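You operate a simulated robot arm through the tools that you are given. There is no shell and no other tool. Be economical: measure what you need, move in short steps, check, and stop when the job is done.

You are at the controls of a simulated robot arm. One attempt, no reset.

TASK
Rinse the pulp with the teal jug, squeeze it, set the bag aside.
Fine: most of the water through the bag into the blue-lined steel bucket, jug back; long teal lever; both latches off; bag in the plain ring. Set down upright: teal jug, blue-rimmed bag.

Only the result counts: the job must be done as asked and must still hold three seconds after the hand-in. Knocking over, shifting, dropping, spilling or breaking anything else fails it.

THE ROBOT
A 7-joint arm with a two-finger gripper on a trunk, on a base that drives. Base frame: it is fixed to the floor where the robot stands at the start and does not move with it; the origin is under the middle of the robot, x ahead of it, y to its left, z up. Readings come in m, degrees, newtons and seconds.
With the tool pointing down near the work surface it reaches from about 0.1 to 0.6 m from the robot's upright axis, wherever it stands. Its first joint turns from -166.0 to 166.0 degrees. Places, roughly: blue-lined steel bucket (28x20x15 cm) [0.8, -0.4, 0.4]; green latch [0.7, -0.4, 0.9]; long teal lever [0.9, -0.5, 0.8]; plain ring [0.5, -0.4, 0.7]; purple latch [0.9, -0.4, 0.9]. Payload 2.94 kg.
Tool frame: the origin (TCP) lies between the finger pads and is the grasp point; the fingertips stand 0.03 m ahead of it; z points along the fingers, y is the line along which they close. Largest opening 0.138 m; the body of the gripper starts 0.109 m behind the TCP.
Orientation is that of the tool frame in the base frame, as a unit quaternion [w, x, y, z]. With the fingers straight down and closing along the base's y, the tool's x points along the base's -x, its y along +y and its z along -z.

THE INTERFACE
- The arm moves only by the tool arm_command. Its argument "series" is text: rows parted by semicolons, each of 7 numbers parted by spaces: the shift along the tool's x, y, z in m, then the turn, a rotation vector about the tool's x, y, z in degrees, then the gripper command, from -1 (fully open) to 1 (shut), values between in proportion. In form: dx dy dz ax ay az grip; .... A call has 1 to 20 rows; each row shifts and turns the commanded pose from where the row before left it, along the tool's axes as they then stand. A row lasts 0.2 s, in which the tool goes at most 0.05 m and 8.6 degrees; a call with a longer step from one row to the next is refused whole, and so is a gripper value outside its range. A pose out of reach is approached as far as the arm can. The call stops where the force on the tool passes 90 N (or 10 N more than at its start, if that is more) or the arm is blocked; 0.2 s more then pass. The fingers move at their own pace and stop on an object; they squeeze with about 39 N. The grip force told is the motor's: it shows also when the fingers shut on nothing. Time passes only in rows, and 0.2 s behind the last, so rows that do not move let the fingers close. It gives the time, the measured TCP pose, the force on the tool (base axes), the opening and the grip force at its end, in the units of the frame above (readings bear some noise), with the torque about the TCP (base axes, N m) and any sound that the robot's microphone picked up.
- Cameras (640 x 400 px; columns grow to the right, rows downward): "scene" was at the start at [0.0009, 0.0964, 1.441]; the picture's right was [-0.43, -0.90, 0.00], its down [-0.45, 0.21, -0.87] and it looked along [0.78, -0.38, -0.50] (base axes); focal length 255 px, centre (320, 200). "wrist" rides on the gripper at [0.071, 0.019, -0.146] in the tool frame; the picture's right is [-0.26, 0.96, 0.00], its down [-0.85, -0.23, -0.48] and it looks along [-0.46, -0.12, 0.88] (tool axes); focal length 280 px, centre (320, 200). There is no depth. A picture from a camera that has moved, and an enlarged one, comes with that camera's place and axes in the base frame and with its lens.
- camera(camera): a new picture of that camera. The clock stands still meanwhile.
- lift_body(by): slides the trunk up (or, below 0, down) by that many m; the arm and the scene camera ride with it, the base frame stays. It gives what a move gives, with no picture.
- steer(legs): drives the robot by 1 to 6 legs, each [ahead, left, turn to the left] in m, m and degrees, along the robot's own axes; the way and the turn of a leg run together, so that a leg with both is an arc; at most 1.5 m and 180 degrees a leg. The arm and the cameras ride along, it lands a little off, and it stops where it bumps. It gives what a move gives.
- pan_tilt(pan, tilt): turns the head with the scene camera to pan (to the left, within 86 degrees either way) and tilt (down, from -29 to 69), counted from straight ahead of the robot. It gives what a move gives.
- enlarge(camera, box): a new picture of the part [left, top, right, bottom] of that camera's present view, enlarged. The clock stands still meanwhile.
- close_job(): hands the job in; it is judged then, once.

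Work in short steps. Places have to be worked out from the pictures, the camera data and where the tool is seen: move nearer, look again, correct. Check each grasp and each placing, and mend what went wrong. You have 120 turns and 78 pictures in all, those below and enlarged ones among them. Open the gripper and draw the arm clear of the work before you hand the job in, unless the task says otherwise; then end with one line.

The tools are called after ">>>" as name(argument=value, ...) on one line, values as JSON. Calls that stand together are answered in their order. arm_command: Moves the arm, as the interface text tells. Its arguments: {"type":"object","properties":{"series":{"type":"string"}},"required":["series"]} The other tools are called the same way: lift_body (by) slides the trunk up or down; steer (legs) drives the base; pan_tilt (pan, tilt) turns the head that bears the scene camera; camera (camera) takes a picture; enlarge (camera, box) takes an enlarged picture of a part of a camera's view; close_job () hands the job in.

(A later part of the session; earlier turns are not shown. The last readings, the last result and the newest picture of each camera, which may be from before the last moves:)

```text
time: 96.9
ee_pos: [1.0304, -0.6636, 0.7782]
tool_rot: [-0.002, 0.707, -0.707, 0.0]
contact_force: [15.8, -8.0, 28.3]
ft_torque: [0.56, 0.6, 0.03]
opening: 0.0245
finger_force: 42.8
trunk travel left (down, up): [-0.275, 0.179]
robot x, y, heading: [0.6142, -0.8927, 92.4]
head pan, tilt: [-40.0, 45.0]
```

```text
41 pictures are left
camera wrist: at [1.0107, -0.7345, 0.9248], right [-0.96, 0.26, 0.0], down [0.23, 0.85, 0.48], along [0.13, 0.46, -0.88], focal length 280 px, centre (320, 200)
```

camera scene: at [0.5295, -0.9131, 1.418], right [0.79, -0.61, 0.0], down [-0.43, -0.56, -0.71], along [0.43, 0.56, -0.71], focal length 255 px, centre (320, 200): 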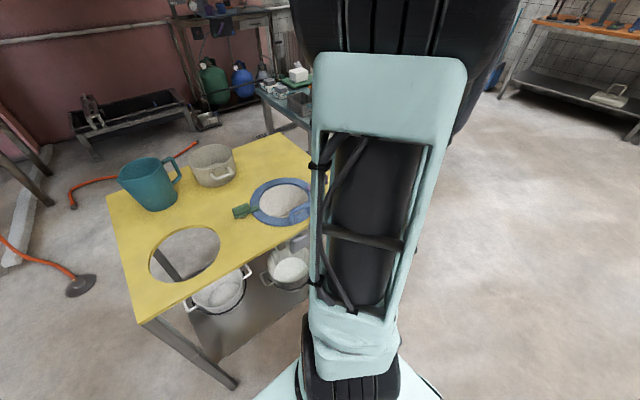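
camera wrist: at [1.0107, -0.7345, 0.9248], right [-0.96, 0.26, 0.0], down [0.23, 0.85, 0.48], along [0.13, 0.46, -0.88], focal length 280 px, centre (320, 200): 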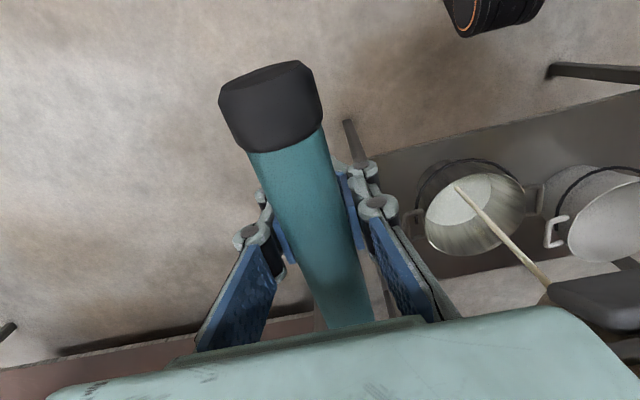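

Liquid is now streaming from the bag into the bucket, at 28 N. I press on further and watch the force.

>>> arm_command(series="-0.001 0 0.01 0 0 0 1;-0.0015 0 0.01 0 0 0 1;-0.002 0 0.01 0 0 0 1;-0.002 0 0.01 0 0 0 1;0 0 0 0 0 0 1;0 0 0 0 0 0 1")

>>> camera(camera="wrist")

```text
time: 98.3
ee_pos: [1.0277, -0.6551, 0.737]
tool_rot: [0.001, 0.708, -0.707, -0.001]
contact_force: [-2.9, 2.1, 2.1]
ft_torque: [-0.25, -0.37, -0.07]
opening: 0.0
finger_force: 28.3
trunk travel left (down, up): [-0.275, 0.179]
robot x, y, heading: [0.6107, -0.892, 92.5]
head pan, tilt: [-40.0, 45.0]
```

```text
40 pictures are left
camera wrist: at [1.0099, -0.7268, 0.8839], right [-0.97, 0.26, 0.0], down [0.23, 0.85, 0.48], along [0.12, 0.46, -0.88], focal length 280 px, centre (320, 200)
```

wrist: 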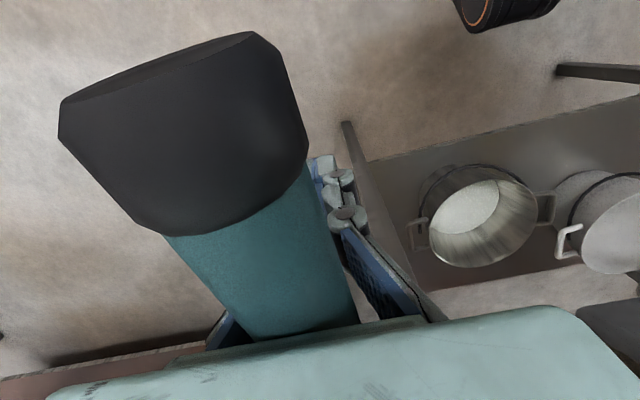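

The lever slipped out of the pads and sprang up, so friction is too weak against the paddle. I open, rise above the lever, shut the fingers, and will press down on its top with the fingertips instead.

>>> arm_command(series="0 0 0 0 0 0 0;0 0 0 0 0 0 -0.5;0 0 0 0 0 0 -0.5;0 0 0 0 0 0 -0.5;0 0 -0.04 0 0 0 -0.5;0 0 -0.045 0 0 0 -0.5;0 0 -0.045 0 0 0 -0.5;0 0 -0.045 0 0 0 -0.5;0 0 -0.045 0 0 0 -0.5;0 0 -0.02 0 0 0 1;0 0 0 0 0 0 1;0 0 0 0 0 0 1;0 0 0 0 0 0 1;0 0 0 0 0 0 1")

>>> camera(camera="wrist")

```text
time: 101.3
ee_pos: [1.0307, -0.6563, 0.977]
tool_rot: [0.0, -0.707, 0.707, 0.0]
contact_force: [-0.4, -0.8, 0.2]
ft_torque: [0.0, -0.03, 0.04]
opening: 0.0002
finger_force: 28.3
trunk travel left (down, up): [-0.275, 0.179]
robot x, y, heading: [0.6113, -0.8948, 92.1]
head pan, tilt: [-40.0, 45.0]
```

```text
39 pictures are left
camera wrist: at [1.0108, -0.7268, 1.1238], right [-0.97, 0.26, 0.0], down [0.23, 0.85, 0.48], along [0.12, 0.46, -0.88], focal length 280 px, centre (320, 200)
```

wrist: 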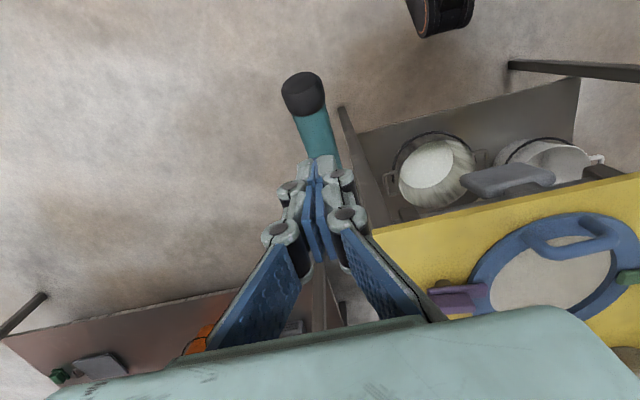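

The lever is back up and free, with the closed fingers right above it. I press down with the fingertips at y about -0.67.

>>> arm_command(series="0.012 -0.001 0.015 0 0 0 1;0 0 0.015 0 0 0 1;0 0 0.012 0 0 0 1;0 0 0.012 0 0 0 1;0 0 0.012 0 0 0 1;0 0 0.012 0 0 0 1;0 0 0.012 0 0 0 1;0 0 0.012 0 0 0 1;0 0 0.012 0 0 0 1;0 0 0.012 0 0 0 1;0 0 0.012 0 0 0 1;0 0 0 0 0 0 1")

>>> camera(camera="wrist")

```text
time: 103.5
ee_pos: [1.0298, -0.668, 0.8648]
tool_rot: [-0.008, 0.708, -0.706, 0.002]
contact_force: [-18.2, -6.3, 53.4]
ft_torque: [-0.81, 0.46, -0.17]
opening: 0.006
finger_force: 28.4
trunk travel left (down, up): [-0.275, 0.179]
robot x, y, heading: [0.6108, -0.8928, 92.6]
head pan, tilt: [-40.0, 45.0]
stopped in row 11: the force on the tool passed its limit at 103 N (the readings are from after the stop); the commanded pose is now the measured one
```

```text
38 pictures are left
camera wrist: at [1.0091, -0.7401, 1.0094], right [-0.97, 0.26, -0.01], down [0.22, 0.85, 0.49], along [0.14, 0.47, -0.87], focal length 280 px, centre (320, 200)
```

wrist: 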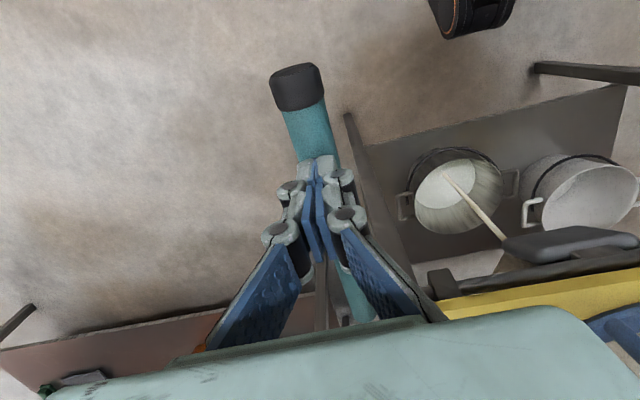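

The stream flows again. Resistance is high around 6° above level, so I press on more slowly.

>>> arm_command(series="0 0 0.003 0 0 0 1;0 0 0.003 0 0 0 1;0 0 0.003 0 0 0 1;0 0 0.003 0 0 0 1;0 0 0.003 0 0 0 1;0 0 0.003 0 0 0 1;0 0 0 0 0 0 1;0 0 0 0 0 0 1;0 0 0 0 0 0 1")

>>> camera(camera="wrist")

```text
time: 104.1
ee_pos: [1.0332, -0.6654, 0.8627]
tool_rot: [-0.013, 0.709, -0.705, 0.004]
contact_force: [-12.3, -2.8, 46.9]
ft_torque: [-0.64, 0.38, -0.12]
opening: 0.0
finger_force: 28.4
trunk travel left (down, up): [-0.275, 0.179]
robot x, y, heading: [0.6116, -0.8901, 92.5]
head pan, tilt: [-40.0, 45.0]
stopped in row 2: the force on the tool passed its limit at 93 N (the readings are from after the stop); the commanded pose is now the measured one
```

```text
37 pictures are left
camera wrist: at [1.0112, -0.7391, 1.0084], right [-0.97, 0.26, -0.02], down [0.22, 0.84, 0.49], along [0.14, 0.47, -0.87], focal length 280 px, centre (320, 200)
```

wrist: 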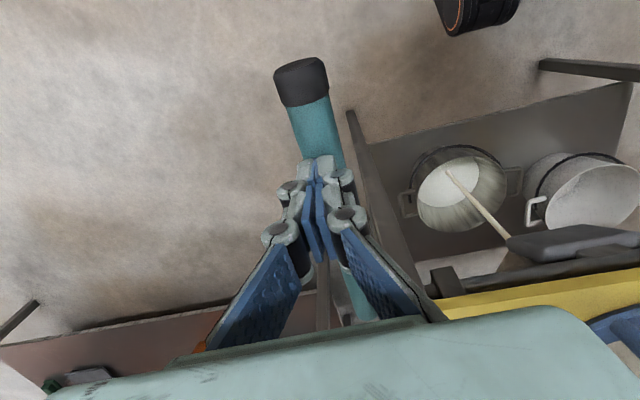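

The lever yields slowly as the liquid drains. I hold the pressure and creep down in 1 mm steps.

>>> arm_command(series="0 0 0.001 0 0 0 1;0 0 0 0 0 0 1;0 0 0.001 0 0 0 1;0 0 0 0 0 0 1;0 0 0.001 0 0 0 1;0 0 0 0 0 0 1;0 0 0.001 0 0 0 1;0 0 0 0 0 0 1;0 0 0.001 0 0 0 1;0 0 0 0 0 0 1;0 0 0 0 0 0 1;0 0 0 0 0 0 1")

>>> camera(camera="wrist")

```text
time: 106.7
ee_pos: [1.0337, -0.6656, 0.8623]
tool_rot: [-0.018, 0.709, -0.705, 0.005]
contact_force: [-14.4, -5.8, 81.0]
ft_torque: [-1.12, 0.65, -0.16]
opening: 0.0
finger_force: 28.5
trunk travel left (down, up): [-0.275, 0.179]
robot x, y, heading: [0.612, -0.8939, 92.1]
head pan, tilt: [-40.0, 45.0]
```

```text
36 pictures are left
camera wrist: at [1.0105, -0.7395, 1.0063], right [-0.97, 0.26, -0.03], down [0.21, 0.84, 0.5], along [0.15, 0.48, -0.87], focal length 280 px, centre (320, 200)
```

wrist: 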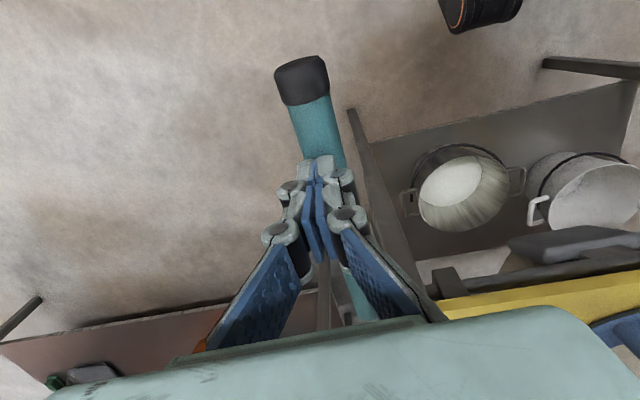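

The lever sits hard at its stop (81 N, no more motion) and the stream has ceased, so the bag is squeezed. I ease up, open, and move above the purple latch.

>>> arm_command(series="0 0 -0.004 -1.86 1.05 0.3 1;0 0 -0.01 0 0 0 1;0 0 -0.012 0 0 0 1;0 0 -0.015 0 0 0 1;0 0 -0.015 0 0 0 1;0 0 -0.02 0 0 0 1;0 0 -0.035 0 0 0 1;0 0 -0.035 0 0 0 1;0 0 -0.035 0 0 0 1;-0.04 0.018 0 0 0 0 -1;-0.043 0.019 0 0 0 0 -1;-0.043 0.019 0 0 0 0 -1;-0.043 0.019 0 0 0 0 -1;-0.043 0.019 0 0 0 0 -1;-0.043 0.019 0 0 0 0 -1;0 0 0 0 0 0 -1")

>>> camera(camera="wrist")

```text
time: 110.1
ee_pos: [0.9242, -0.4084, 1.0344]
tool_rot: [-0.011, -0.707, 0.708, 0.004]
contact_force: [-0.1, -0.3, 0.1]
ft_torque: [-0.04, 0.0, 0.0]
opening: 0.1379
finger_force: 0.0
trunk travel left (down, up): [-0.275, 0.179]
robot x, y, heading: [0.6127, -0.8896, 92.3]
head pan, tilt: [-40.0, 45.0]
```

```text
35 pictures are left
camera wrist: at [0.9071, -0.4778, 1.1803], right [-0.96, 0.26, 0.02], down [0.24, 0.85, 0.46], along [0.11, 0.45, -0.89], focal length 280 px, centre (320, 200)
```

wrist: 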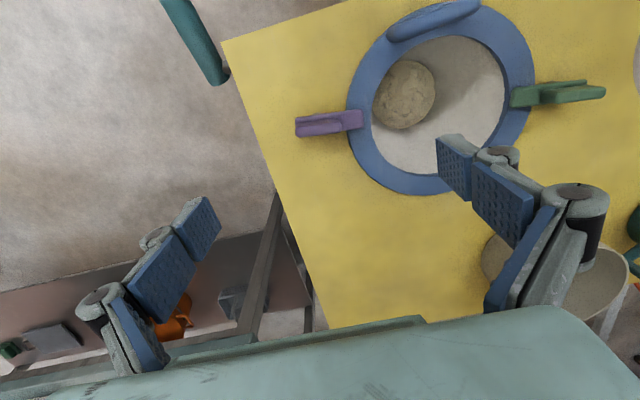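

I zoom in on both latches to see how they pivot.

>>> enlarge(camera="wrist", box=[270, 70, 410, 170])

>>> enlarge(camera="scene", box=[220, 160, 340, 250])

```text
4.00 times, centred on (340, 120) of wrist
camera zoom: at [0.9071, -0.4778, 1.1803], right [-0.96, 0.26, 0.02], down [0.24, 0.85, 0.46], along [0.11, 0.45, -0.89], focal length 1122 px, centre (240, 520)
```

zoom: 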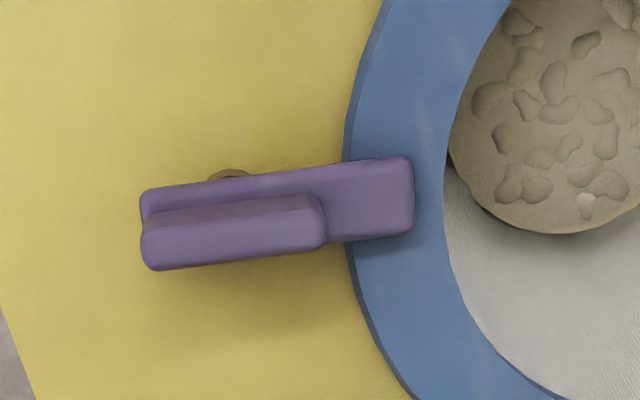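

```text
4.44 times, centred on (280, 205) of scene
camera zoom: at [0.5288, -0.9131, 1.418], right [0.79, -0.61, 0.0], down [-0.43, -0.56, -0.71], along [0.43, 0.56, -0.71], focal length 1134 px, centre (498, 178)
```

zoom: 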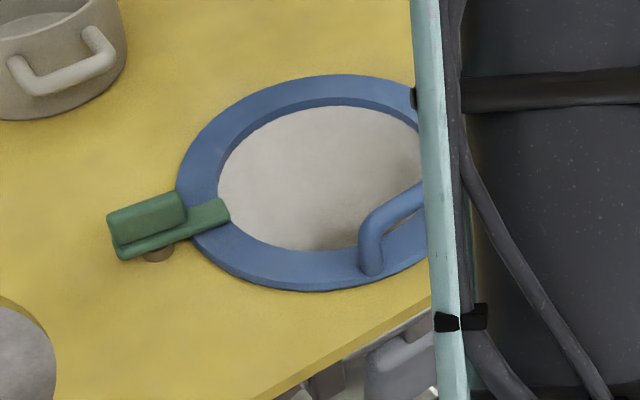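

Each fin sits right over its pivot peg. I put the purple pivot at (0.922, -0.411) with the fin along about 170°. I level the tool and turn it 80° so the fingers close across the fin, lower a little, and check.

>>> arm_command(series="0.003 0.002 0 1.2 -0.57 0 -1;0 0 0 0 0 -8 -0.6;0 0 0 0 0 -8 -0.6;0 0 0 0 0 -8 -0.6;0 0 0 0 0 -8 -0.6;0 0 0 0 0 -8 -0.6;0 0 0 0 0 -8 -0.6;0 0 0 0 0 -8 -0.6;0 0 0 0 0 -8 -0.6;0 0 0 0 0 -8 -0.6;0 0 0 0 0 -8 -0.6;0 0 0.03 0 0 0 -0.6;0 0 0.03 0 0 0 -0.6;0 0 0.01 0 0 0 -0.6;0 0 0 0 0 0 -0.6")

>>> camera(camera="wrist")

```text
time: 113.3
ee_pos: [0.9221, -0.4113, 0.9649]
tool_rot: [-0.002, 0.996, -0.088, 0.0]
contact_force: [0.2, -0.7, -0.4]
ft_torque: [-0.03, 0.02, 0.02]
opening: 0.1101
finger_force: 0.0
trunk travel left (down, up): [-0.275, 0.179]
robot x, y, heading: [0.6106, -0.8915, 92.4]
head pan, tilt: [-40.0, 45.0]
```

```text
32 pictures are left
camera wrist: at [0.9889, -0.4423, 1.1108], right [-0.43, -0.9, 0.0], down [-0.8, 0.38, 0.47], along [-0.43, 0.2, -0.88], focal length 280 px, centre (320, 200)
```

wrist: 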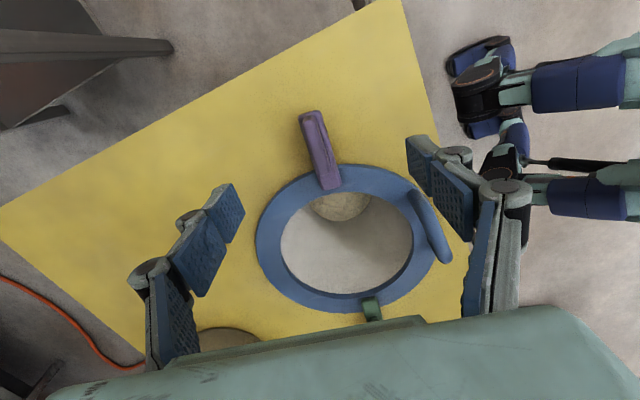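

I enlarge to check the fin against the finger line.

>>> enlarge(camera="wrist", box=[260, 90, 400, 190])

```text
4.00 times, centred on (330, 140) of wrist
camera zoom: at [0.9889, -0.4423, 1.1108], right [-0.43, -0.9, 0.0], down [-0.8, 0.38, 0.47], along [-0.43, 0.2, -0.88], focal length 1122 px, centre (280, 440)
```

zoom: 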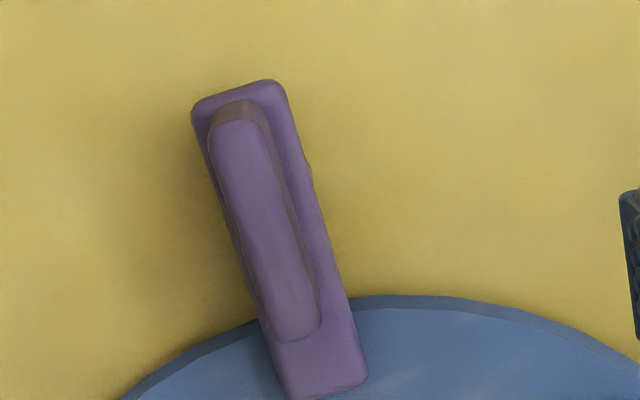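

The fin centre is (0.924, -0.409), along 170°, matching the tool. I descend with the tips just beside the bar and close on the fin.

>>> arm_command(series="0.0016 -0.0023 0.025 0 0 0 -0.5;0 0 0.025 0 0 0 -0.4;0 0 0.02 0 0 0 -0.4;0 0 0.007 0 0 0 -0.4;0 0 0 0 0 0 0.2;0 0 0 0 0 0 0.7;0 0 0 0 0 0 1;0 0 0 0 0 0 1;0 0 0 0 0 0 1")

>>> camera(camera="wrist")

```text
time: 115.3
ee_pos: [0.9273, -0.4081, 0.888]
tool_rot: [-0.001, 0.996, -0.087, 0.002]
contact_force: [5.4, 12.4, -1.5]
ft_torque: [0.41, -0.24, -0.01]
opening: 0.021
finger_force: 45.1
trunk travel left (down, up): [-0.275, 0.179]
robot x, y, heading: [0.612, -0.8918, 92.4]
head pan, tilt: [-40.0, 45.0]
```

```text
30 pictures are left
camera wrist: at [0.9926, -0.4402, 1.0341], right [-0.43, -0.9, 0.0], down [-0.8, 0.37, 0.47], along [-0.43, 0.21, -0.88], focal length 280 px, centre (320, 200)
```

wrist: 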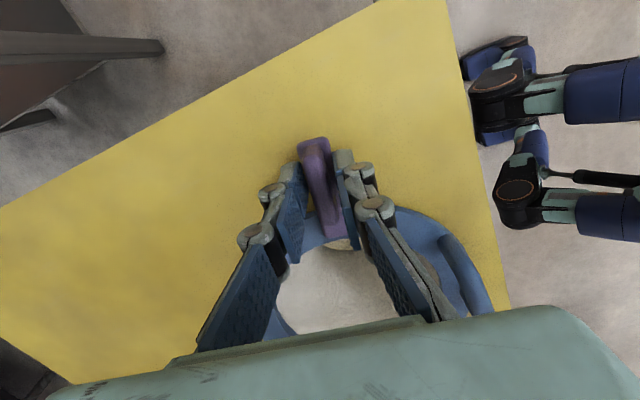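

I hold the latch bar at 0.021 m. I twist it 24° clockwise to find whether it turns that way.

>>> arm_command(series="0 0 0 0 0 6 1;0 0 0 0 0 6 1;0 0 0 0 0 6 1;0 0 0 0 0 6 1;0 0 0 0 0 0 1")

>>> camera(camera="wrist")

```text
time: 116.5
ee_pos: [0.9263, -0.4096, 0.8872]
tool_rot: [-0.002, 0.956, -0.294, 0.002]
contact_force: [0.7, 9.0, 11.5]
ft_torque: [0.1, -0.19, -0.02]
opening: 0.021
finger_force: 45.3
trunk travel left (down, up): [-0.275, 0.179]
robot x, y, heading: [0.6097, -0.8905, 92.4]
head pan, tilt: [-40.0, 45.0]
```

```text
29 pictures are left
camera wrist: at [0.9735, -0.4657, 1.034], right [-0.76, -0.65, 0.0], down [-0.57, 0.67, 0.47], along [-0.31, 0.36, -0.88], focal length 280 px, centre (320, 200)
```

wrist: 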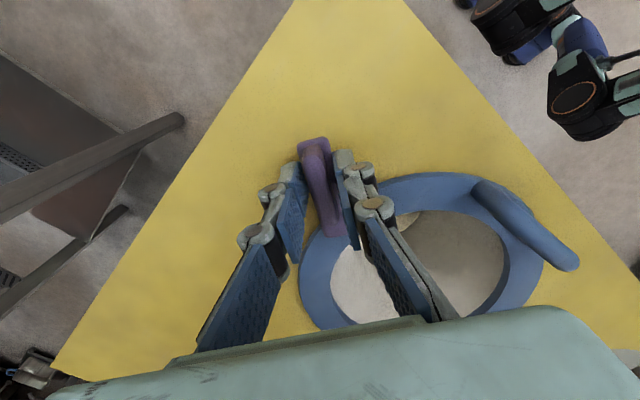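

It turns freely with almost no torque. I continue to about 90°.

>>> arm_command(series="0 0 0 0 0 7 1;0 0 0 0 0 7 1;0 0 0 0 0 7 1;0 0 0 0 0 7 1;0 0 0 0 0 7 1;0 0 0 0 0 7 1;0 0 0 0 0 7 1;0 0 0 0 0 7 1;0 0 0 0 0 7 1;0 0 0 0 0 3 1;0 0 0 0 0 0 1")

>>> camera(camera="wrist")

```text
time: 118.9
ee_pos: [0.922, -0.4125, 0.8875]
tool_rot: [0.001, -0.643, 0.766, -0.001]
contact_force: [-14.8, -7.3, 11.0]
ft_torque: [-0.56, 0.34, 1.38]
opening: 0.0211
finger_force: 45.1
trunk travel left (down, up): [-0.275, 0.179]
robot x, y, heading: [0.6138, -0.8924, 92.4]
head pan, tilt: [-40.0, 45.0]
```

```text
28 pictures are left
camera wrist: at [0.8913, -0.4775, 1.0338], right [-0.9, 0.43, 0.0], down [0.37, 0.8, 0.48], along [0.2, 0.43, -0.88], focal length 280 px, centre (320, 200)
```

wrist: 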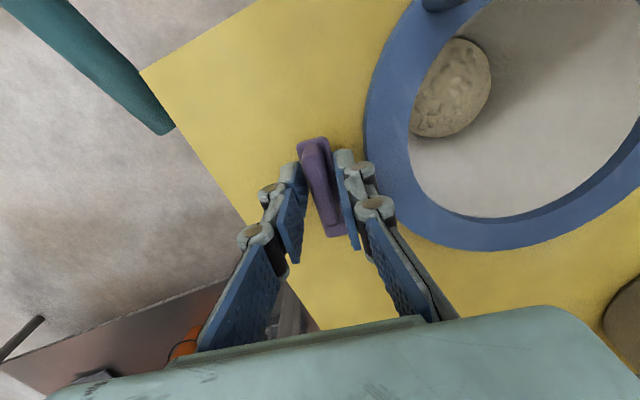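

The purple latch is fully off, with its stop felt at 90°. I release, rise, cross over to the green latch near (0.66, -0.37), turn the tool to match and look.

>>> arm_command(series="0 0 0 0 0 0 0.3;0 0 0 0 0 0 -0.5;0 0 0 0 0 0 -0.6;0 0 -0.04 0 0 0 -0.6;0 0 -0.04 0 0 0 -0.6;0 0 -0.03 0 0 0 -0.6;0.001 0.044 0 0 0 -7 -0.6;0.001 0.044 0 0 0 0 -0.6;0 0.044 0 0 0 0 -0.6;0 0.044 0 0 0 0 -0.6;0 0.044 0 0 0 0 -0.6;0 0.044 0 0 0 0 -0.6;0 0 0 0 0 -8 -0.6;0 0 0 0 0 -8 -0.6;0 0 0 0 0 -8 -0.6;0 0 0 0 0 -8 -0.6;0 0 0 0 0 -8 -0.6;0 0 0 0 0 -8 -0.6;0 0 0 0 0 -8 -0.6;0 0 0 0 0 -8 -0.6")

>>> arm_command(series="0 0 0 0 0 -8 -0.6;0 0 0 0 0 -8 -0.6;0 0 0 0 0 0 -0.6")

>>> camera(camera="wrist")

```text
time: 123.1
ee_pos: [0.6617, -0.3942, 0.995]
tool_rot: [0.0, 0.968, -0.25, 0.001]
contact_force: [-0.2, 0.4, -0.1]
ft_torque: [-0.04, 0.01, 0.01]
opening: 0.1105
finger_force: 0.1
trunk travel left (down, up): [-0.275, 0.179]
robot x, y, heading: [0.6132, -0.8927, 92.4]
head pan, tilt: [-40.0, 45.0]
```

```text
time: 123.9
ee_pos: [0.6625, -0.3942, 0.9967]
tool_rot: [0.0, 0.994, -0.114, 0.002]
contact_force: [0.7, -0.2, -1.0]
ft_torque: [0.02, 0.02, 0.0]
opening: 0.1105
finger_force: 0.2
trunk travel left (down, up): [-0.275, 0.179]
robot x, y, heading: [0.611, -0.893, 92.4]
head pan, tilt: [-40.0, 45.0]
```

```text
27 pictures are left
camera wrist: at [0.7267, -0.4283, 1.1422], right [-0.47, -0.88, 0.0], down [-0.78, 0.42, 0.47], along [-0.42, 0.23, -0.88], focal length 280 px, centre (320, 200)
```

wrist: 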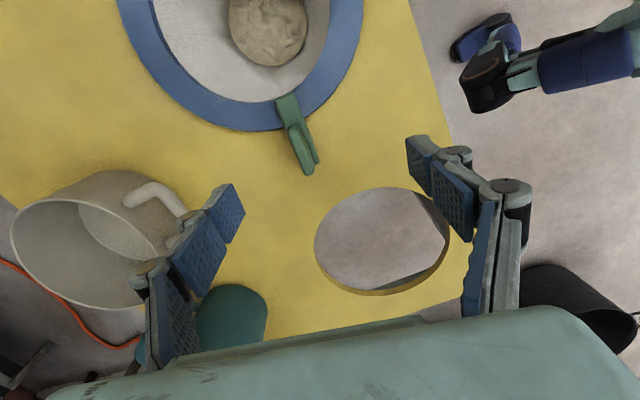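

I enlarge the green latch for an exact fix.

>>> enlarge(camera="wrist", box=[230, 80, 370, 180])

```text
4.00 times, centred on (300, 130) of wrist
camera zoom: at [0.7267, -0.4283, 1.1422], right [-0.47, -0.88, 0.0], down [-0.78, 0.42, 0.47], along [-0.42, 0.23, -0.88], focal length 1122 px, centre (400, 480)
```

zoom: 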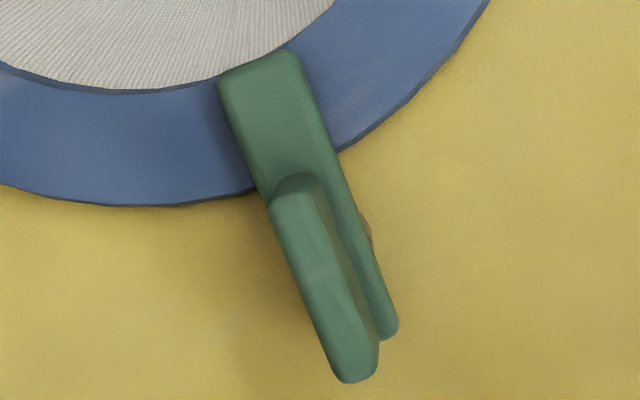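

The green pivot is at (0.660, -0.374) with the bar along about 352°. I align, descend and close on it.

>>> arm_command(series="0 0 0 0 0 -5 -0.5;-0.005 -0.0195 0.02 0 0 0 -0.4;0 0 0.03 0 0 0 -0.4;0 0 0.03 0 0 0 -0.4;0 0 0.02 0 0 0 -0.4;0 0 0.008 0 0 0 -0.4;0 0 0 0 0 0 0.2;0 0 0 0 0 0 0.7;0 0 0 0 0 0 1;0 0 0 0 0 0 1;0 0 0 0 0 0 1")

>>> camera(camera="wrist")

```text
time: 126.3
ee_pos: [0.6572, -0.3714, 0.8867]
tool_rot: [-0.001, 0.997, -0.071, 0.001]
contact_force: [1.0, 8.1, -0.5]
ft_torque: [0.36, 0.08, 0.01]
opening: 0.0218
finger_force: 45.3
trunk travel left (down, up): [-0.275, 0.179]
robot x, y, heading: [0.6147, -0.8931, 92.5]
head pan, tilt: [-40.0, 45.0]
```

```text
25 pictures are left
camera wrist: at [0.7262, -0.4, 1.0331], right [-0.4, -0.92, 0.0], down [-0.81, 0.35, 0.47], along [-0.43, 0.19, -0.88], focal length 280 px, centre (320, 200)
```

wrist: 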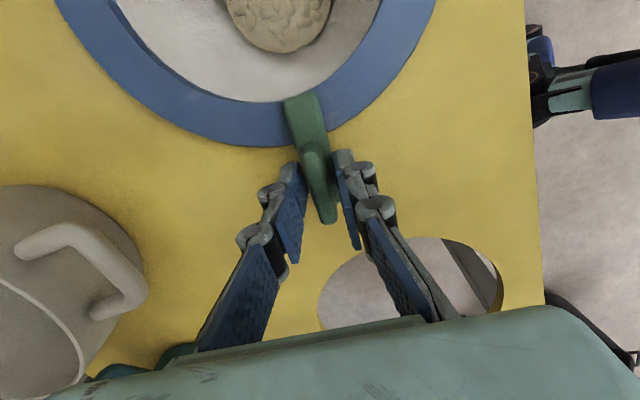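

Gripped. I twist clockwise 24° first to test the direction.

>>> arm_command(series="0 0 0 0 0 6 1;0 0 0 0 0 6 1;0 0 0 0 0 6 1;0 0 0 0 0 6 1;0 0 0 0 0 0 1")

```text
time: 127.5
ee_pos: [0.659, -0.3707, 0.8871]
tool_rot: [0.0, 0.961, -0.276, 0.002]
contact_force: [-5.3, 14.1, -2.4]
ft_torque: [-0.03, -0.34, -0.02]
opening: 0.0218
finger_force: 44.6
trunk travel left (down, up): [-0.275, 0.179]
robot x, y, heading: [0.6142, -0.8911, 92.5]
head pan, tilt: [-40.0, 45.0]
```

The torque is low and the grip unchanged, so it is turning. I continue to about 88°.

>>> arm_command(series="0 0 0 0 0 7 1;0 0 0 0 0 7 1;0 0 0 0 0 7 1;0 0 0 0 0 7 1;0 0 0 0 0 7 1;0 0 0 0 0 7 1;0 0 0 0 0 7 1;0 0 0 0 0 7 1;0 0 0 0 0 7 1;0 0 0 0 0 0 1")

>>> camera(camera="wrist")

```text
time: 129.7
ee_pos: [0.6577, -0.3723, 0.8858]
tool_rot: [0.0, -0.675, 0.738, -0.001]
contact_force: [-18.9, 11.3, -7.8]
ft_torque: [-1.0, 0.55, -0.01]
opening: 0.0216
finger_force: 45.5
trunk travel left (down, up): [-0.275, 0.179]
robot x, y, heading: [0.6148, -0.8937, 92.6]
head pan, tilt: [-40.0, 45.0]
```

```text
24 pictures are left
camera wrist: at [0.6321, -0.4402, 1.0331], right [-0.94, 0.35, 0.0], down [0.3, 0.83, 0.47], along [0.17, 0.44, -0.88], focal length 280 px, centre (320, 200)
```

wrist: 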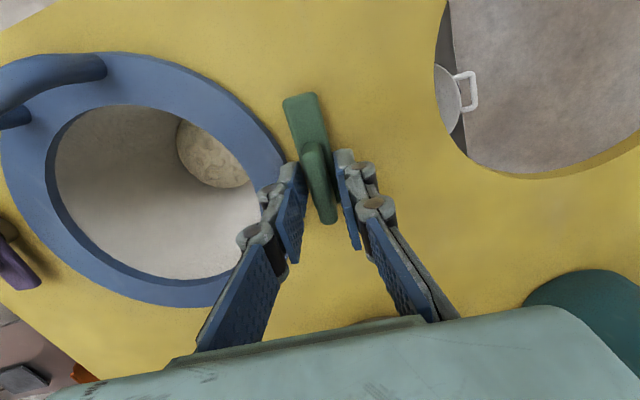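

Both latches are off. I release, rise, move above the bag's handle near (0.805, -0.50), turn the fingers to close across it, and look.

>>> arm_command(series="0 0 0 0 0 0 0.3;0 0 0 0 0 0 -0.5;0 0 0 0 0 0 -0.6;0 0 -0.04 0 0 0 -0.6;0 0 -0.045 0 0 0 -0.6;0 0 -0.045 0 0 0 -0.6;0.024 -0.032 -0.01 0 0 0 -0.6;0.024 -0.032 -0.01 0 0 0 -0.6;0.024 -0.032 0 0 0 0 -0.6;0.022 -0.032 0 0 0 0 -0.6;0.021 -0.03 0 0 0 0 -0.6;0 0 0 0 0 8 -0.6;0 0 0 0 0 8 -0.6;0 0 0 0 0 8 -0.6;0 0 0 0 0 8 -0.6;0 0 0 0 0 8 -0.6;0 0 0 0 0 8 -0.6;0 0 0 0 0 8 -0.6;0 0 0 0 0 8 -0.6;0 0 0 0 0 8 -0.6")

>>> camera(camera="wrist")

>>> camera(camera="scene")

```text
time: 133.9
ee_pos: [0.8079, -0.502, 1.0379]
tool_rot: [0.001, -0.111, 0.994, 0.001]
contact_force: [0.2, -0.5, -0.5]
ft_torque: [-0.01, 0.01, 0.01]
opening: 0.1102
finger_force: 0.1
trunk travel left (down, up): [-0.275, 0.179]
robot x, y, heading: [0.6097, -0.8893, 92.4]
head pan, tilt: [-40.0, 45.0]
```

```text
23 pictures are left
camera wrist: at [0.7336, -0.4979, 1.1843], right [0.04, 1.0, 0.0], down [0.88, -0.04, 0.48], along [0.48, -0.02, -0.88], focal length 280 px, centre (320, 200)
```

wrist: 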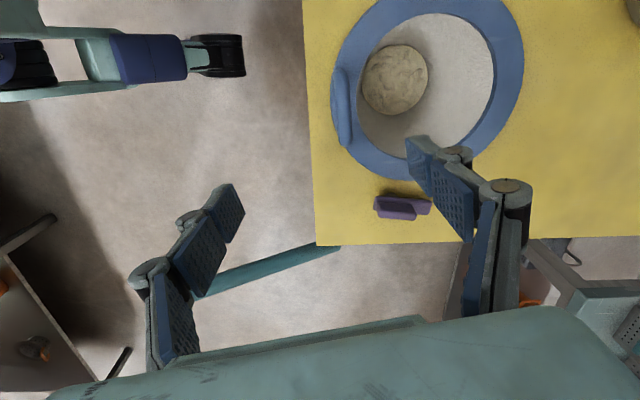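

```text
22 pictures are left
camera scene: at [0.5289, -0.9132, 1.418], right [0.79, -0.61, 0.0], down [-0.43, -0.56, -0.71], along [0.43, 0.56, -0.71], focal length 255 px, centre (320, 200)
```

scene: 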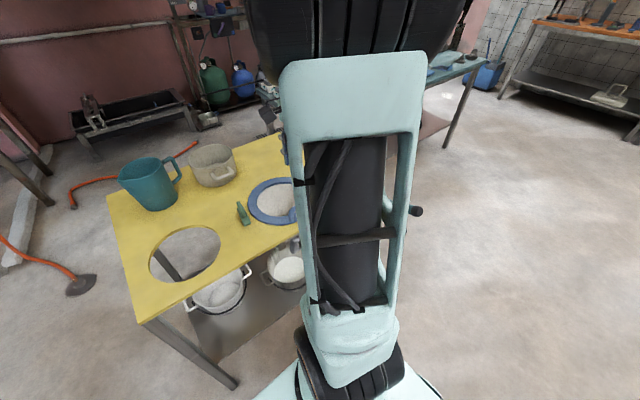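

I enlarge the handle to place the grip.

>>> enlarge(camera="wrist", box=[290, 50, 410, 160])

```text
3.64 times, centred on (350, 105) of wrist
camera zoom: at [0.7336, -0.4979, 1.1843], right [0.04, 1.0, 0.0], down [0.88, -0.04, 0.48], along [0.48, -0.02, -0.88], focal length 1020 px, centre (211, 546)
```

zoom: 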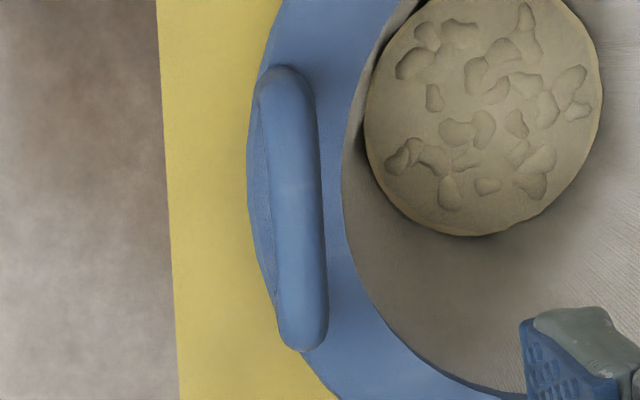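

I triangulate the handle bar centre at (0.793, -0.475, 0.873), running nearly along x. I square up, come down over it and close.

>>> arm_command(series="0 0 0 0 0 5 -0.3;0.0136 0.0278 0.01 0 0 4.5 -0.2;0 0 0.035 0 0 0 -0.2;0 0 0.035 0 0 0 -0.2;0 0 0.035 0 0 0 -0.2;0 0 0.025 0 0 0 -0.2;0 0 0.016 0 0 0 -0.2;0 0 0 0 0 0 -0.2;0 0 0 0 0 0 -0.2")

>>> camera(camera="wrist")

```text
time: 135.9
ee_pos: [0.7904, -0.477, 0.8801]
tool_rot: [0.002, -0.029, 1.0, 0.0]
contact_force: [0.4, -0.1, -0.2]
ft_torque: [0.01, 0.01, -0.02]
opening: 0.0826
finger_force: 0.1
trunk travel left (down, up): [-0.275, 0.179]
robot x, y, heading: [0.6113, -0.8935, 92.5]
head pan, tilt: [-40.0, 45.0]
```

```text
20 pictures are left
camera wrist: at [0.7176, -0.4615, 1.0261], right [0.2, 0.98, 0.0], down [0.86, -0.18, 0.48], along [0.47, -0.1, -0.88], focal length 280 px, centre (320, 200)
```

wrist: 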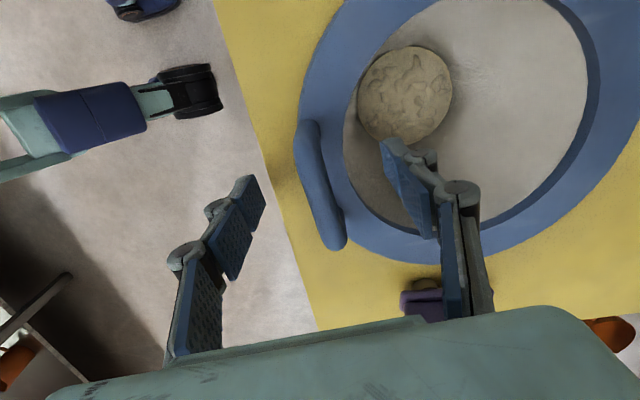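

The handle bar lies midway between the fingertips. I close.

>>> arm_command(series="0 0 0 0 0 0 0.3;0 0 0 0 0 0 0.7;0 0 0 0 0 0 1;0 0 0 0 0 0 1;0 0 0 0 0 0 1")

>>> arm_command(series="0 0 -0.004 0 0 0 1;0 0 -0.006 0 0 0 1;0 0 -0.01 0 0 0 1;0 0 -0.01 0 0 0 1;0 0 0 0 0 0 1")

>>> camera(camera="wrist")

```text
time: 137.1
ee_pos: [0.7893, -0.4765, 0.8797]
tool_rot: [0.0, -0.03, 1.0, 0.0]
contact_force: [0.0, -0.9, -0.3]
ft_torque: [0.01, -0.06, 0.18]
opening: 0.0133
finger_force: 37.3
trunk travel left (down, up): [-0.275, 0.179]
robot x, y, heading: [0.6096, -0.8902, 92.5]
head pan, tilt: [-40.0, 45.0]
```

```text
time: 138.3
ee_pos: [0.7914, -0.4761, 0.9123]
tool_rot: [0.001, -0.03, 1.0, 0.0]
contact_force: [-1.2, -0.8, -2.2]
ft_torque: [-0.08, 0.05, 0.05]
opening: 0.0129
finger_force: 36.4
trunk travel left (down, up): [-0.275, 0.179]
robot x, y, heading: [0.6088, -0.8934, 92.7]
head pan, tilt: [-40.0, 45.0]
```

```text
19 pictures are left
camera wrist: at [0.7185, -0.4613, 1.058], right [0.2, 0.98, 0.0], down [0.86, -0.18, 0.48], along [0.47, -0.1, -0.88], focal length 280 px, centre (320, 200)
```

wrist: 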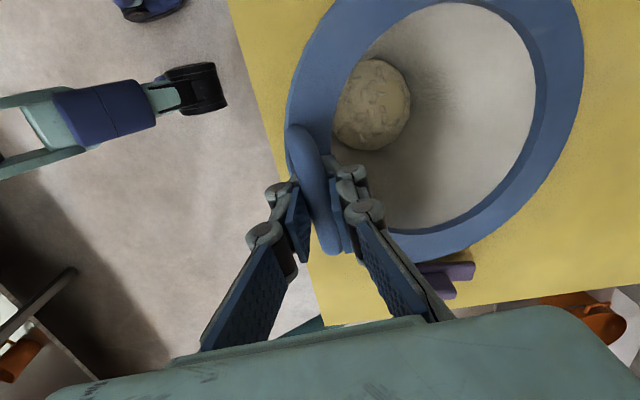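

The handle rises with the grip (0.013 m), and the bag seems light so far. I lift further and look at it with both cameras.

>>> arm_command(series="0 0 -0.01 0 0 0 1;0 0 -0.015 0 0 0 1;0 0 -0.015 0 0 0 1;0 0 -0.015 0 0 0 1;0 0 -0.015 0 0 0 1;0 0 -0.01 0 0 0 1;0 0 0 0 0 0 1")

>>> camera(camera="wrist")

```text
time: 139.9
ee_pos: [0.7906, -0.4757, 0.9922]
tool_rot: [0.001, -0.03, 1.0, 0.0]
contact_force: [0.6, 0.8, -4.4]
ft_torque: [-0.22, 0.02, 0.02]
opening: 0.0125
finger_force: 37.0
trunk travel left (down, up): [-0.275, 0.179]
robot x, y, heading: [0.6083, -0.8933, 92.4]
head pan, tilt: [-40.0, 45.0]
```

```text
18 pictures are left
camera wrist: at [0.7184, -0.4603, 1.1386], right [0.2, 0.98, 0.0], down [0.86, -0.18, 0.48], along [0.47, -0.1, -0.88], focal length 280 px, centre (320, 200)
```

wrist: 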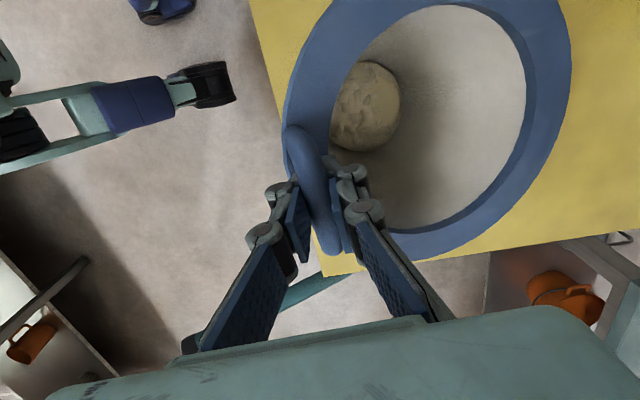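

About 4.4 N hangs on the grip and the ring follows nearly level. I lift 0.14 m more and view from the scene camera to see whether the bag bottom clears the table.

>>> arm_command(series="0 0 -0.01 0 0 0 1;0 0 -0.02 0 0 0 1;0 0 -0.02 0 0 0 1;0 0 -0.02 0 0 0 1;0 0 -0.02 0 0 0 1;0 0 -0.02 0 0 0 1;0 0 -0.02 0 0 0 1;0 0 -0.01 0 0 0 1;0 0 0 0 0 0 1")

>>> camera(camera="scene")

>>> camera(camera="wrist")

```text
time: 141.9
ee_pos: [0.7895, -0.4753, 1.1321]
tool_rot: [0.001, -0.029, 1.0, 0.001]
contact_force: [0.0, -0.2, -2.8]
ft_torque: [-0.23, 0.03, 0.03]
opening: 0.0126
finger_force: 36.4
trunk travel left (down, up): [-0.275, 0.179]
robot x, y, heading: [0.6111, -0.8897, 92.4]
head pan, tilt: [-40.0, 45.0]
```

```text
17 pictures are left
camera scene: at [0.529, -0.9129, 1.418], right [0.79, -0.61, 0.0], down [-0.43, -0.56, -0.71], along [0.43, 0.56, -0.71], focal length 255 px, centre (320, 200)
```

scene: 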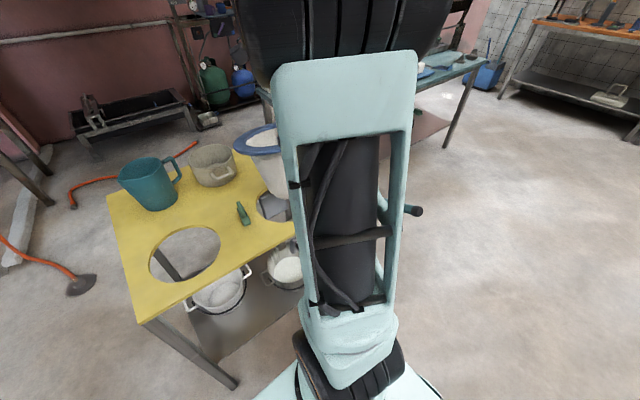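

```text
16 pictures are left
camera wrist: at [0.7185, -0.4602, 1.2785], right [0.2, 0.98, 0.0], down [0.86, -0.18, 0.48], along [0.47, -0.1, -0.88], focal length 280 px, centre (320, 200)
```

wrist: 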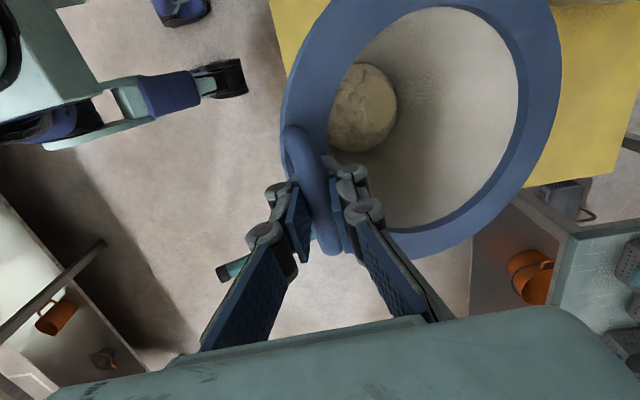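

I enlarge the scene to find the bag's bottom.

>>> enlarge(camera="scene", box=[220, 110, 320, 240])

```text
3.08 times, centred on (270, 175) of scene
camera zoom: at [0.529, -0.9129, 1.418], right [0.79, -0.61, 0.0], down [-0.43, -0.56, -0.71], along [0.43, 0.56, -0.71], focal length 785 px, centre (474, 277)
```

zoom: 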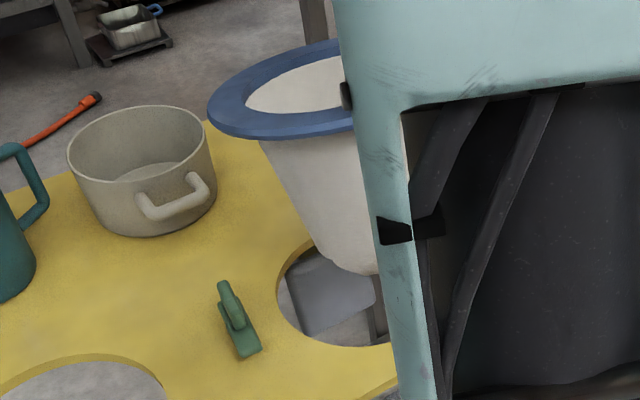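

The bag bottom hangs near z 0.86, so the bag is about 0.24 m deep. I raise it 0.075 m to clear the green latch, then carry it over to the plain ring near (0.48, -0.39).

>>> arm_command(series="0 0 -0.015 0 0 0 1;0 0 -0.02 0 0 0 1;0 0 -0.02 0 0 0 1;0 0 -0.02 0 0 0 1;0.012 0.001 0 0 0 0 1;0.025 0.002 0 0 0 0 1;0.03 0.002 0 0 0 0 1;0.03 0.002 0 0 0 0 1;0.03 0.002 0 0 0 0 1;0.03 0.002 0 0 0 0 1;0.03 0.002 0 0 0 0 1;0.03 0.002 0 0 0 0 1;0.03 0.002 0 0 0 0 1;0.03 0.002 0 0 0 0 1;0.015 0.002 0 0 0 0 1;0.01 0.001 0 0 0 0 1;0 0 0 0 0 0 1;0 0 0 0 0 0 1")

>>> pan_tilt(pan=0, tilt=48)

>>> camera(camera="scene")

>>> camera(camera="wrist")

```text
time: 145.7
ee_pos: [0.486, -0.4726, 1.2076]
tool_rot: [0.002, -0.029, 1.0, 0.0]
contact_force: [0.5, -0.8, -3.0]
ft_torque: [-0.21, 0.03, 0.0]
opening: 0.0128
finger_force: 36.8
trunk travel left (down, up): [-0.275, 0.179]
robot x, y, heading: [0.6107, -0.8951, 92.2]
head pan, tilt: [-40.0, 45.0]
```

```text
time: 146.8
ee_pos: [0.4864, -0.4724, 1.2075]
tool_rot: [0.002, -0.03, 1.0, 0.0]
contact_force: [-1.1, 0.1, -4.3]
ft_torque: [-0.2, -0.03, 0.02]
opening: 0.013
finger_force: 36.5
trunk travel left (down, up): [-0.275, 0.179]
robot x, y, heading: [0.6113, -0.89, 92.3]
head pan, tilt: [0.0, 48.0]
```

```text
14 pictures are left
camera scene: at [0.476, -0.8986, 1.4138], right [1.0, 0.04, 0.0], down [0.03, -0.74, -0.67], along [-0.03, 0.67, -0.74], focal length 255 px, centre (320, 200)
```

scene: 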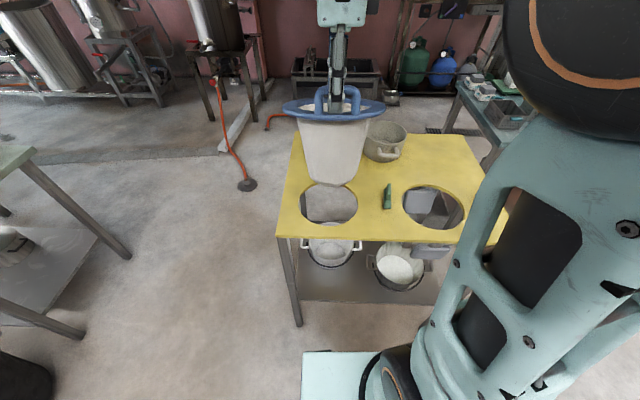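

```text
13 pictures are left
camera wrist: at [0.4138, -0.4582, 1.3526], right [0.2, 0.98, 0.0], down [0.86, -0.18, 0.48], along [0.47, -0.1, -0.88], focal length 280 px, centre (320, 200)
```

wrist: 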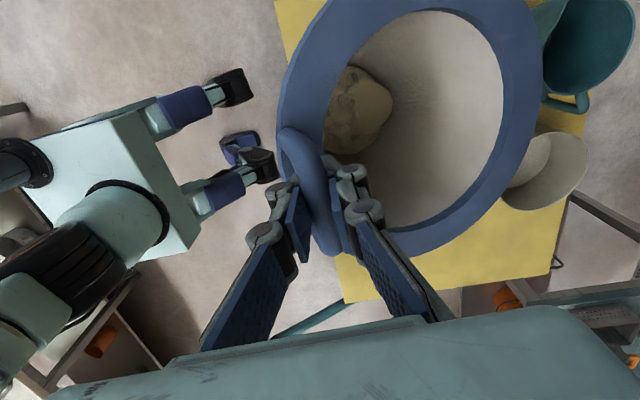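

The view is clear: the bag hangs over the plain ring with its far side drooping about 10°. I tip the tool 8° to level it, lower 0.05 m, and check alignment enlarged.

>>> arm_command(series="0 0 0 -4 0 0 1;0 0 0 -4 0 0 1;0 0 0.02 0 0 0 1;0 0 0.02 0 0 0 1;0 0 0.01 0 0 0 1;0 0 0 0 0 0 1;0 0 0 0 0 0 1")

>>> enlarge(camera="scene", box=[240, 80, 420, 260])

```text
time: 148.4
ee_pos: [0.486, -0.4649, 1.1585]
tool_rot: [0.0, -0.03, 0.997, 0.069]
contact_force: [-0.5, 0.4, -3.7]
ft_torque: [-0.21, 0.0, -0.03]
opening: 0.0126
finger_force: 36.9
trunk travel left (down, up): [-0.275, 0.179]
robot x, y, heading: [0.6117, -0.8919, 92.3]
head pan, tilt: [0.0, 48.0]
```

```text
2.22 times, centred on (330, 170) of scene
camera zoom: at [0.4802, -0.8945, 1.4207], right [1.0, -0.01, 0.0], down [-0.01, -0.68, -0.73], along [0.01, 0.73, -0.68], focal length 567 px, centre (298, 267)
```

zoom: 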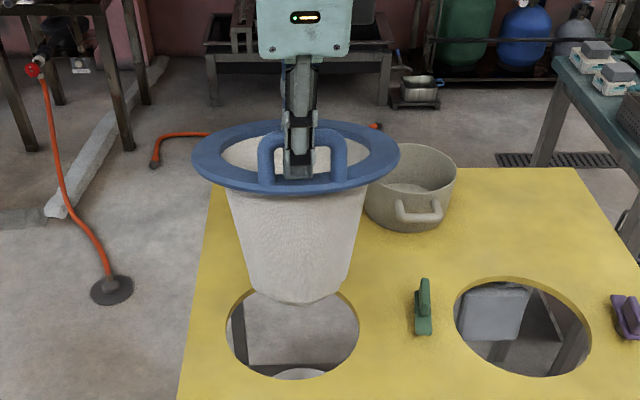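

Working from the ellipses, the ring is still about 13° low on the far side. The hole centre is (0.480, -0.394) and the ring's x is about 0.484. I tip another 12°, shift slightly, and check.

>>> arm_command(series="0 0 0 -4 0 0 1;0 0 0 -4 0 0 1;0 0 0 -4 0 0 1;0.003 -0.008 -0.003 0 0 0 1;0 0 0 0 0 0 1;0 0 0 0 0 0 1")

>>> enlarge(camera="scene", box=[240, 80, 420, 260])

```text
time: 149.8
ee_pos: [0.4819, -0.4716, 1.1509]
tool_rot: [-0.002, -0.03, 0.986, 0.164]
contact_force: [0.1, 0.7, -3.9]
ft_torque: [-0.22, -0.02, -0.01]
opening: 0.013
finger_force: 37.1
trunk travel left (down, up): [-0.275, 0.179]
robot x, y, heading: [0.6131, -0.8919, 92.3]
head pan, tilt: [0.0, 48.0]
```

```text
2.22 times, centred on (330, 170) of scene
camera zoom: at [0.5242, -0.9026, 1.4305], right [0.86, -0.52, 0.0], down [-0.31, -0.51, -0.8], along [0.42, 0.69, -0.59], focal length 567 px, centre (298, 267)
```

zoom: 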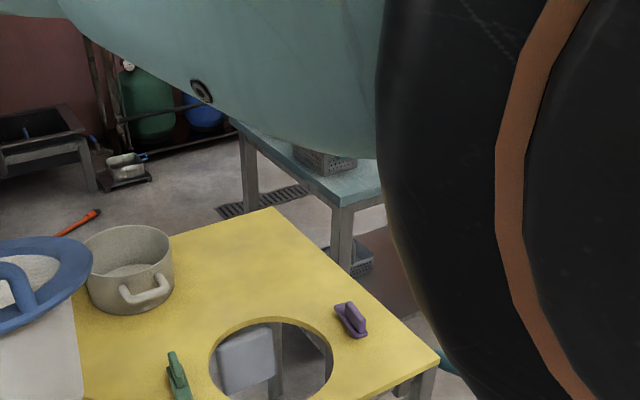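

The head camera has drifted off its aim, so I aim it again and take the picture.

>>> pan_tilt(pan=0, tilt=46)

>>> camera(camera="scene")

```text
time: 150.4
ee_pos: [0.4838, -0.4712, 1.1515]
tool_rot: [-0.004, -0.03, 0.985, 0.167]
contact_force: [-0.2, -0.2, -3.9]
ft_torque: [-0.17, 0.0, 0.01]
opening: 0.0126
finger_force: 36.5
trunk travel left (down, up): [-0.275, 0.179]
robot x, y, heading: [0.6129, -0.892, 92.5]
head pan, tilt: [0.0, 46.0]
```

```text
10 pictures are left
camera scene: at [0.5259, -0.9035, 1.431], right [0.84, -0.54, 0.0], down [-0.32, -0.5, -0.81], along [0.43, 0.68, -0.59], focal length 255 px, centre (320, 200)
```

scene: 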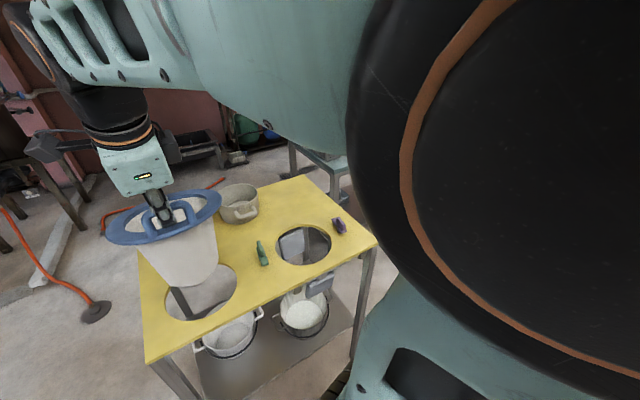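

I enlarge the bag to check its level and its place over the hole.

>>> enlarge(camera="scene", box=[90, 170, 270, 330])

```text
2.50 times, centred on (180, 250) of scene
camera zoom: at [0.5259, -0.9035, 1.431], right [0.84, -0.54, 0.0], down [-0.32, -0.5, -0.81], along [0.43, 0.68, -0.59], focal length 638 px, centre (670, 75)
```

zoom: 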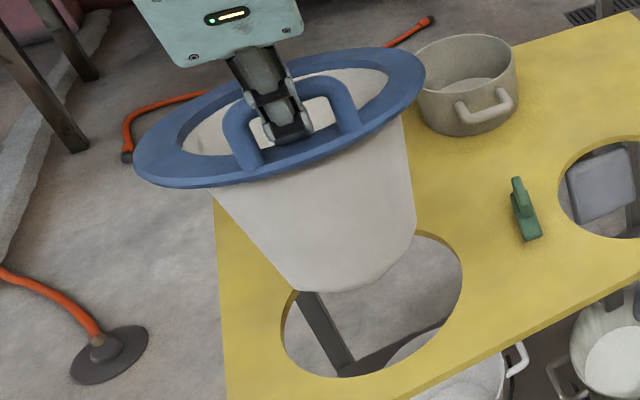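

Still about 8° low on the far side, and the ring is roughly 6 mm too far in +x. I tip 6° more, correct the position, and lower the first 0.10 m.

>>> arm_command(series="0 0 0 -3 0 0 1;0.005 -0.004 0 -3 0 0 1;0 0 0 0 0 0 1;0 -0.0085 0.0181 0 0 0 1;0 -0.0085 0.0181 0 0 0 1;0 -0.0085 0.0181 0 0 0 1;0 -0.0085 0.0181 0 0 0 1;0 -0.0085 0.0181 0 0 0 1;0 0 0 0 0 0 1")

>>> enlarge(camera="scene", box=[90, 170, 270, 330])

```text
time: 152.4
ee_pos: [0.4737, -0.4781, 1.0425]
tool_rot: [-0.006, -0.035, 0.977, 0.209]
contact_force: [0.1, 0.2, -3.9]
ft_torque: [-0.24, -0.01, 0.0]
opening: 0.0124
finger_force: 37.0
trunk travel left (down, up): [-0.275, 0.179]
robot x, y, heading: [0.6136, -0.8914, 92.5]
head pan, tilt: [0.0, 46.0]
```

```text
2.50 times, centred on (180, 250) of scene
camera zoom: at [0.528, -0.8999, 1.4452], right [0.85, -0.53, 0.0], down [-0.24, -0.39, -0.89], along [0.48, 0.75, -0.46], focal length 638 px, centre (670, 75)
```

zoom: 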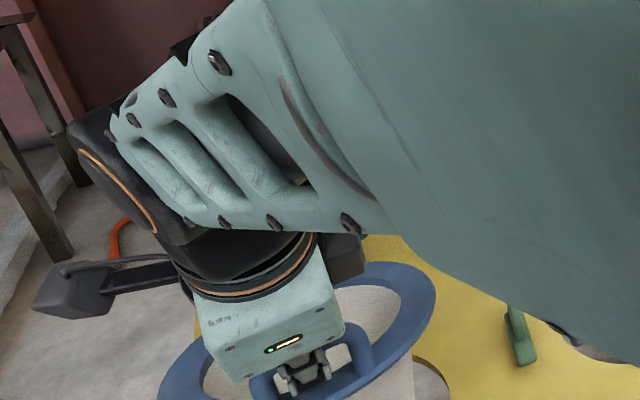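

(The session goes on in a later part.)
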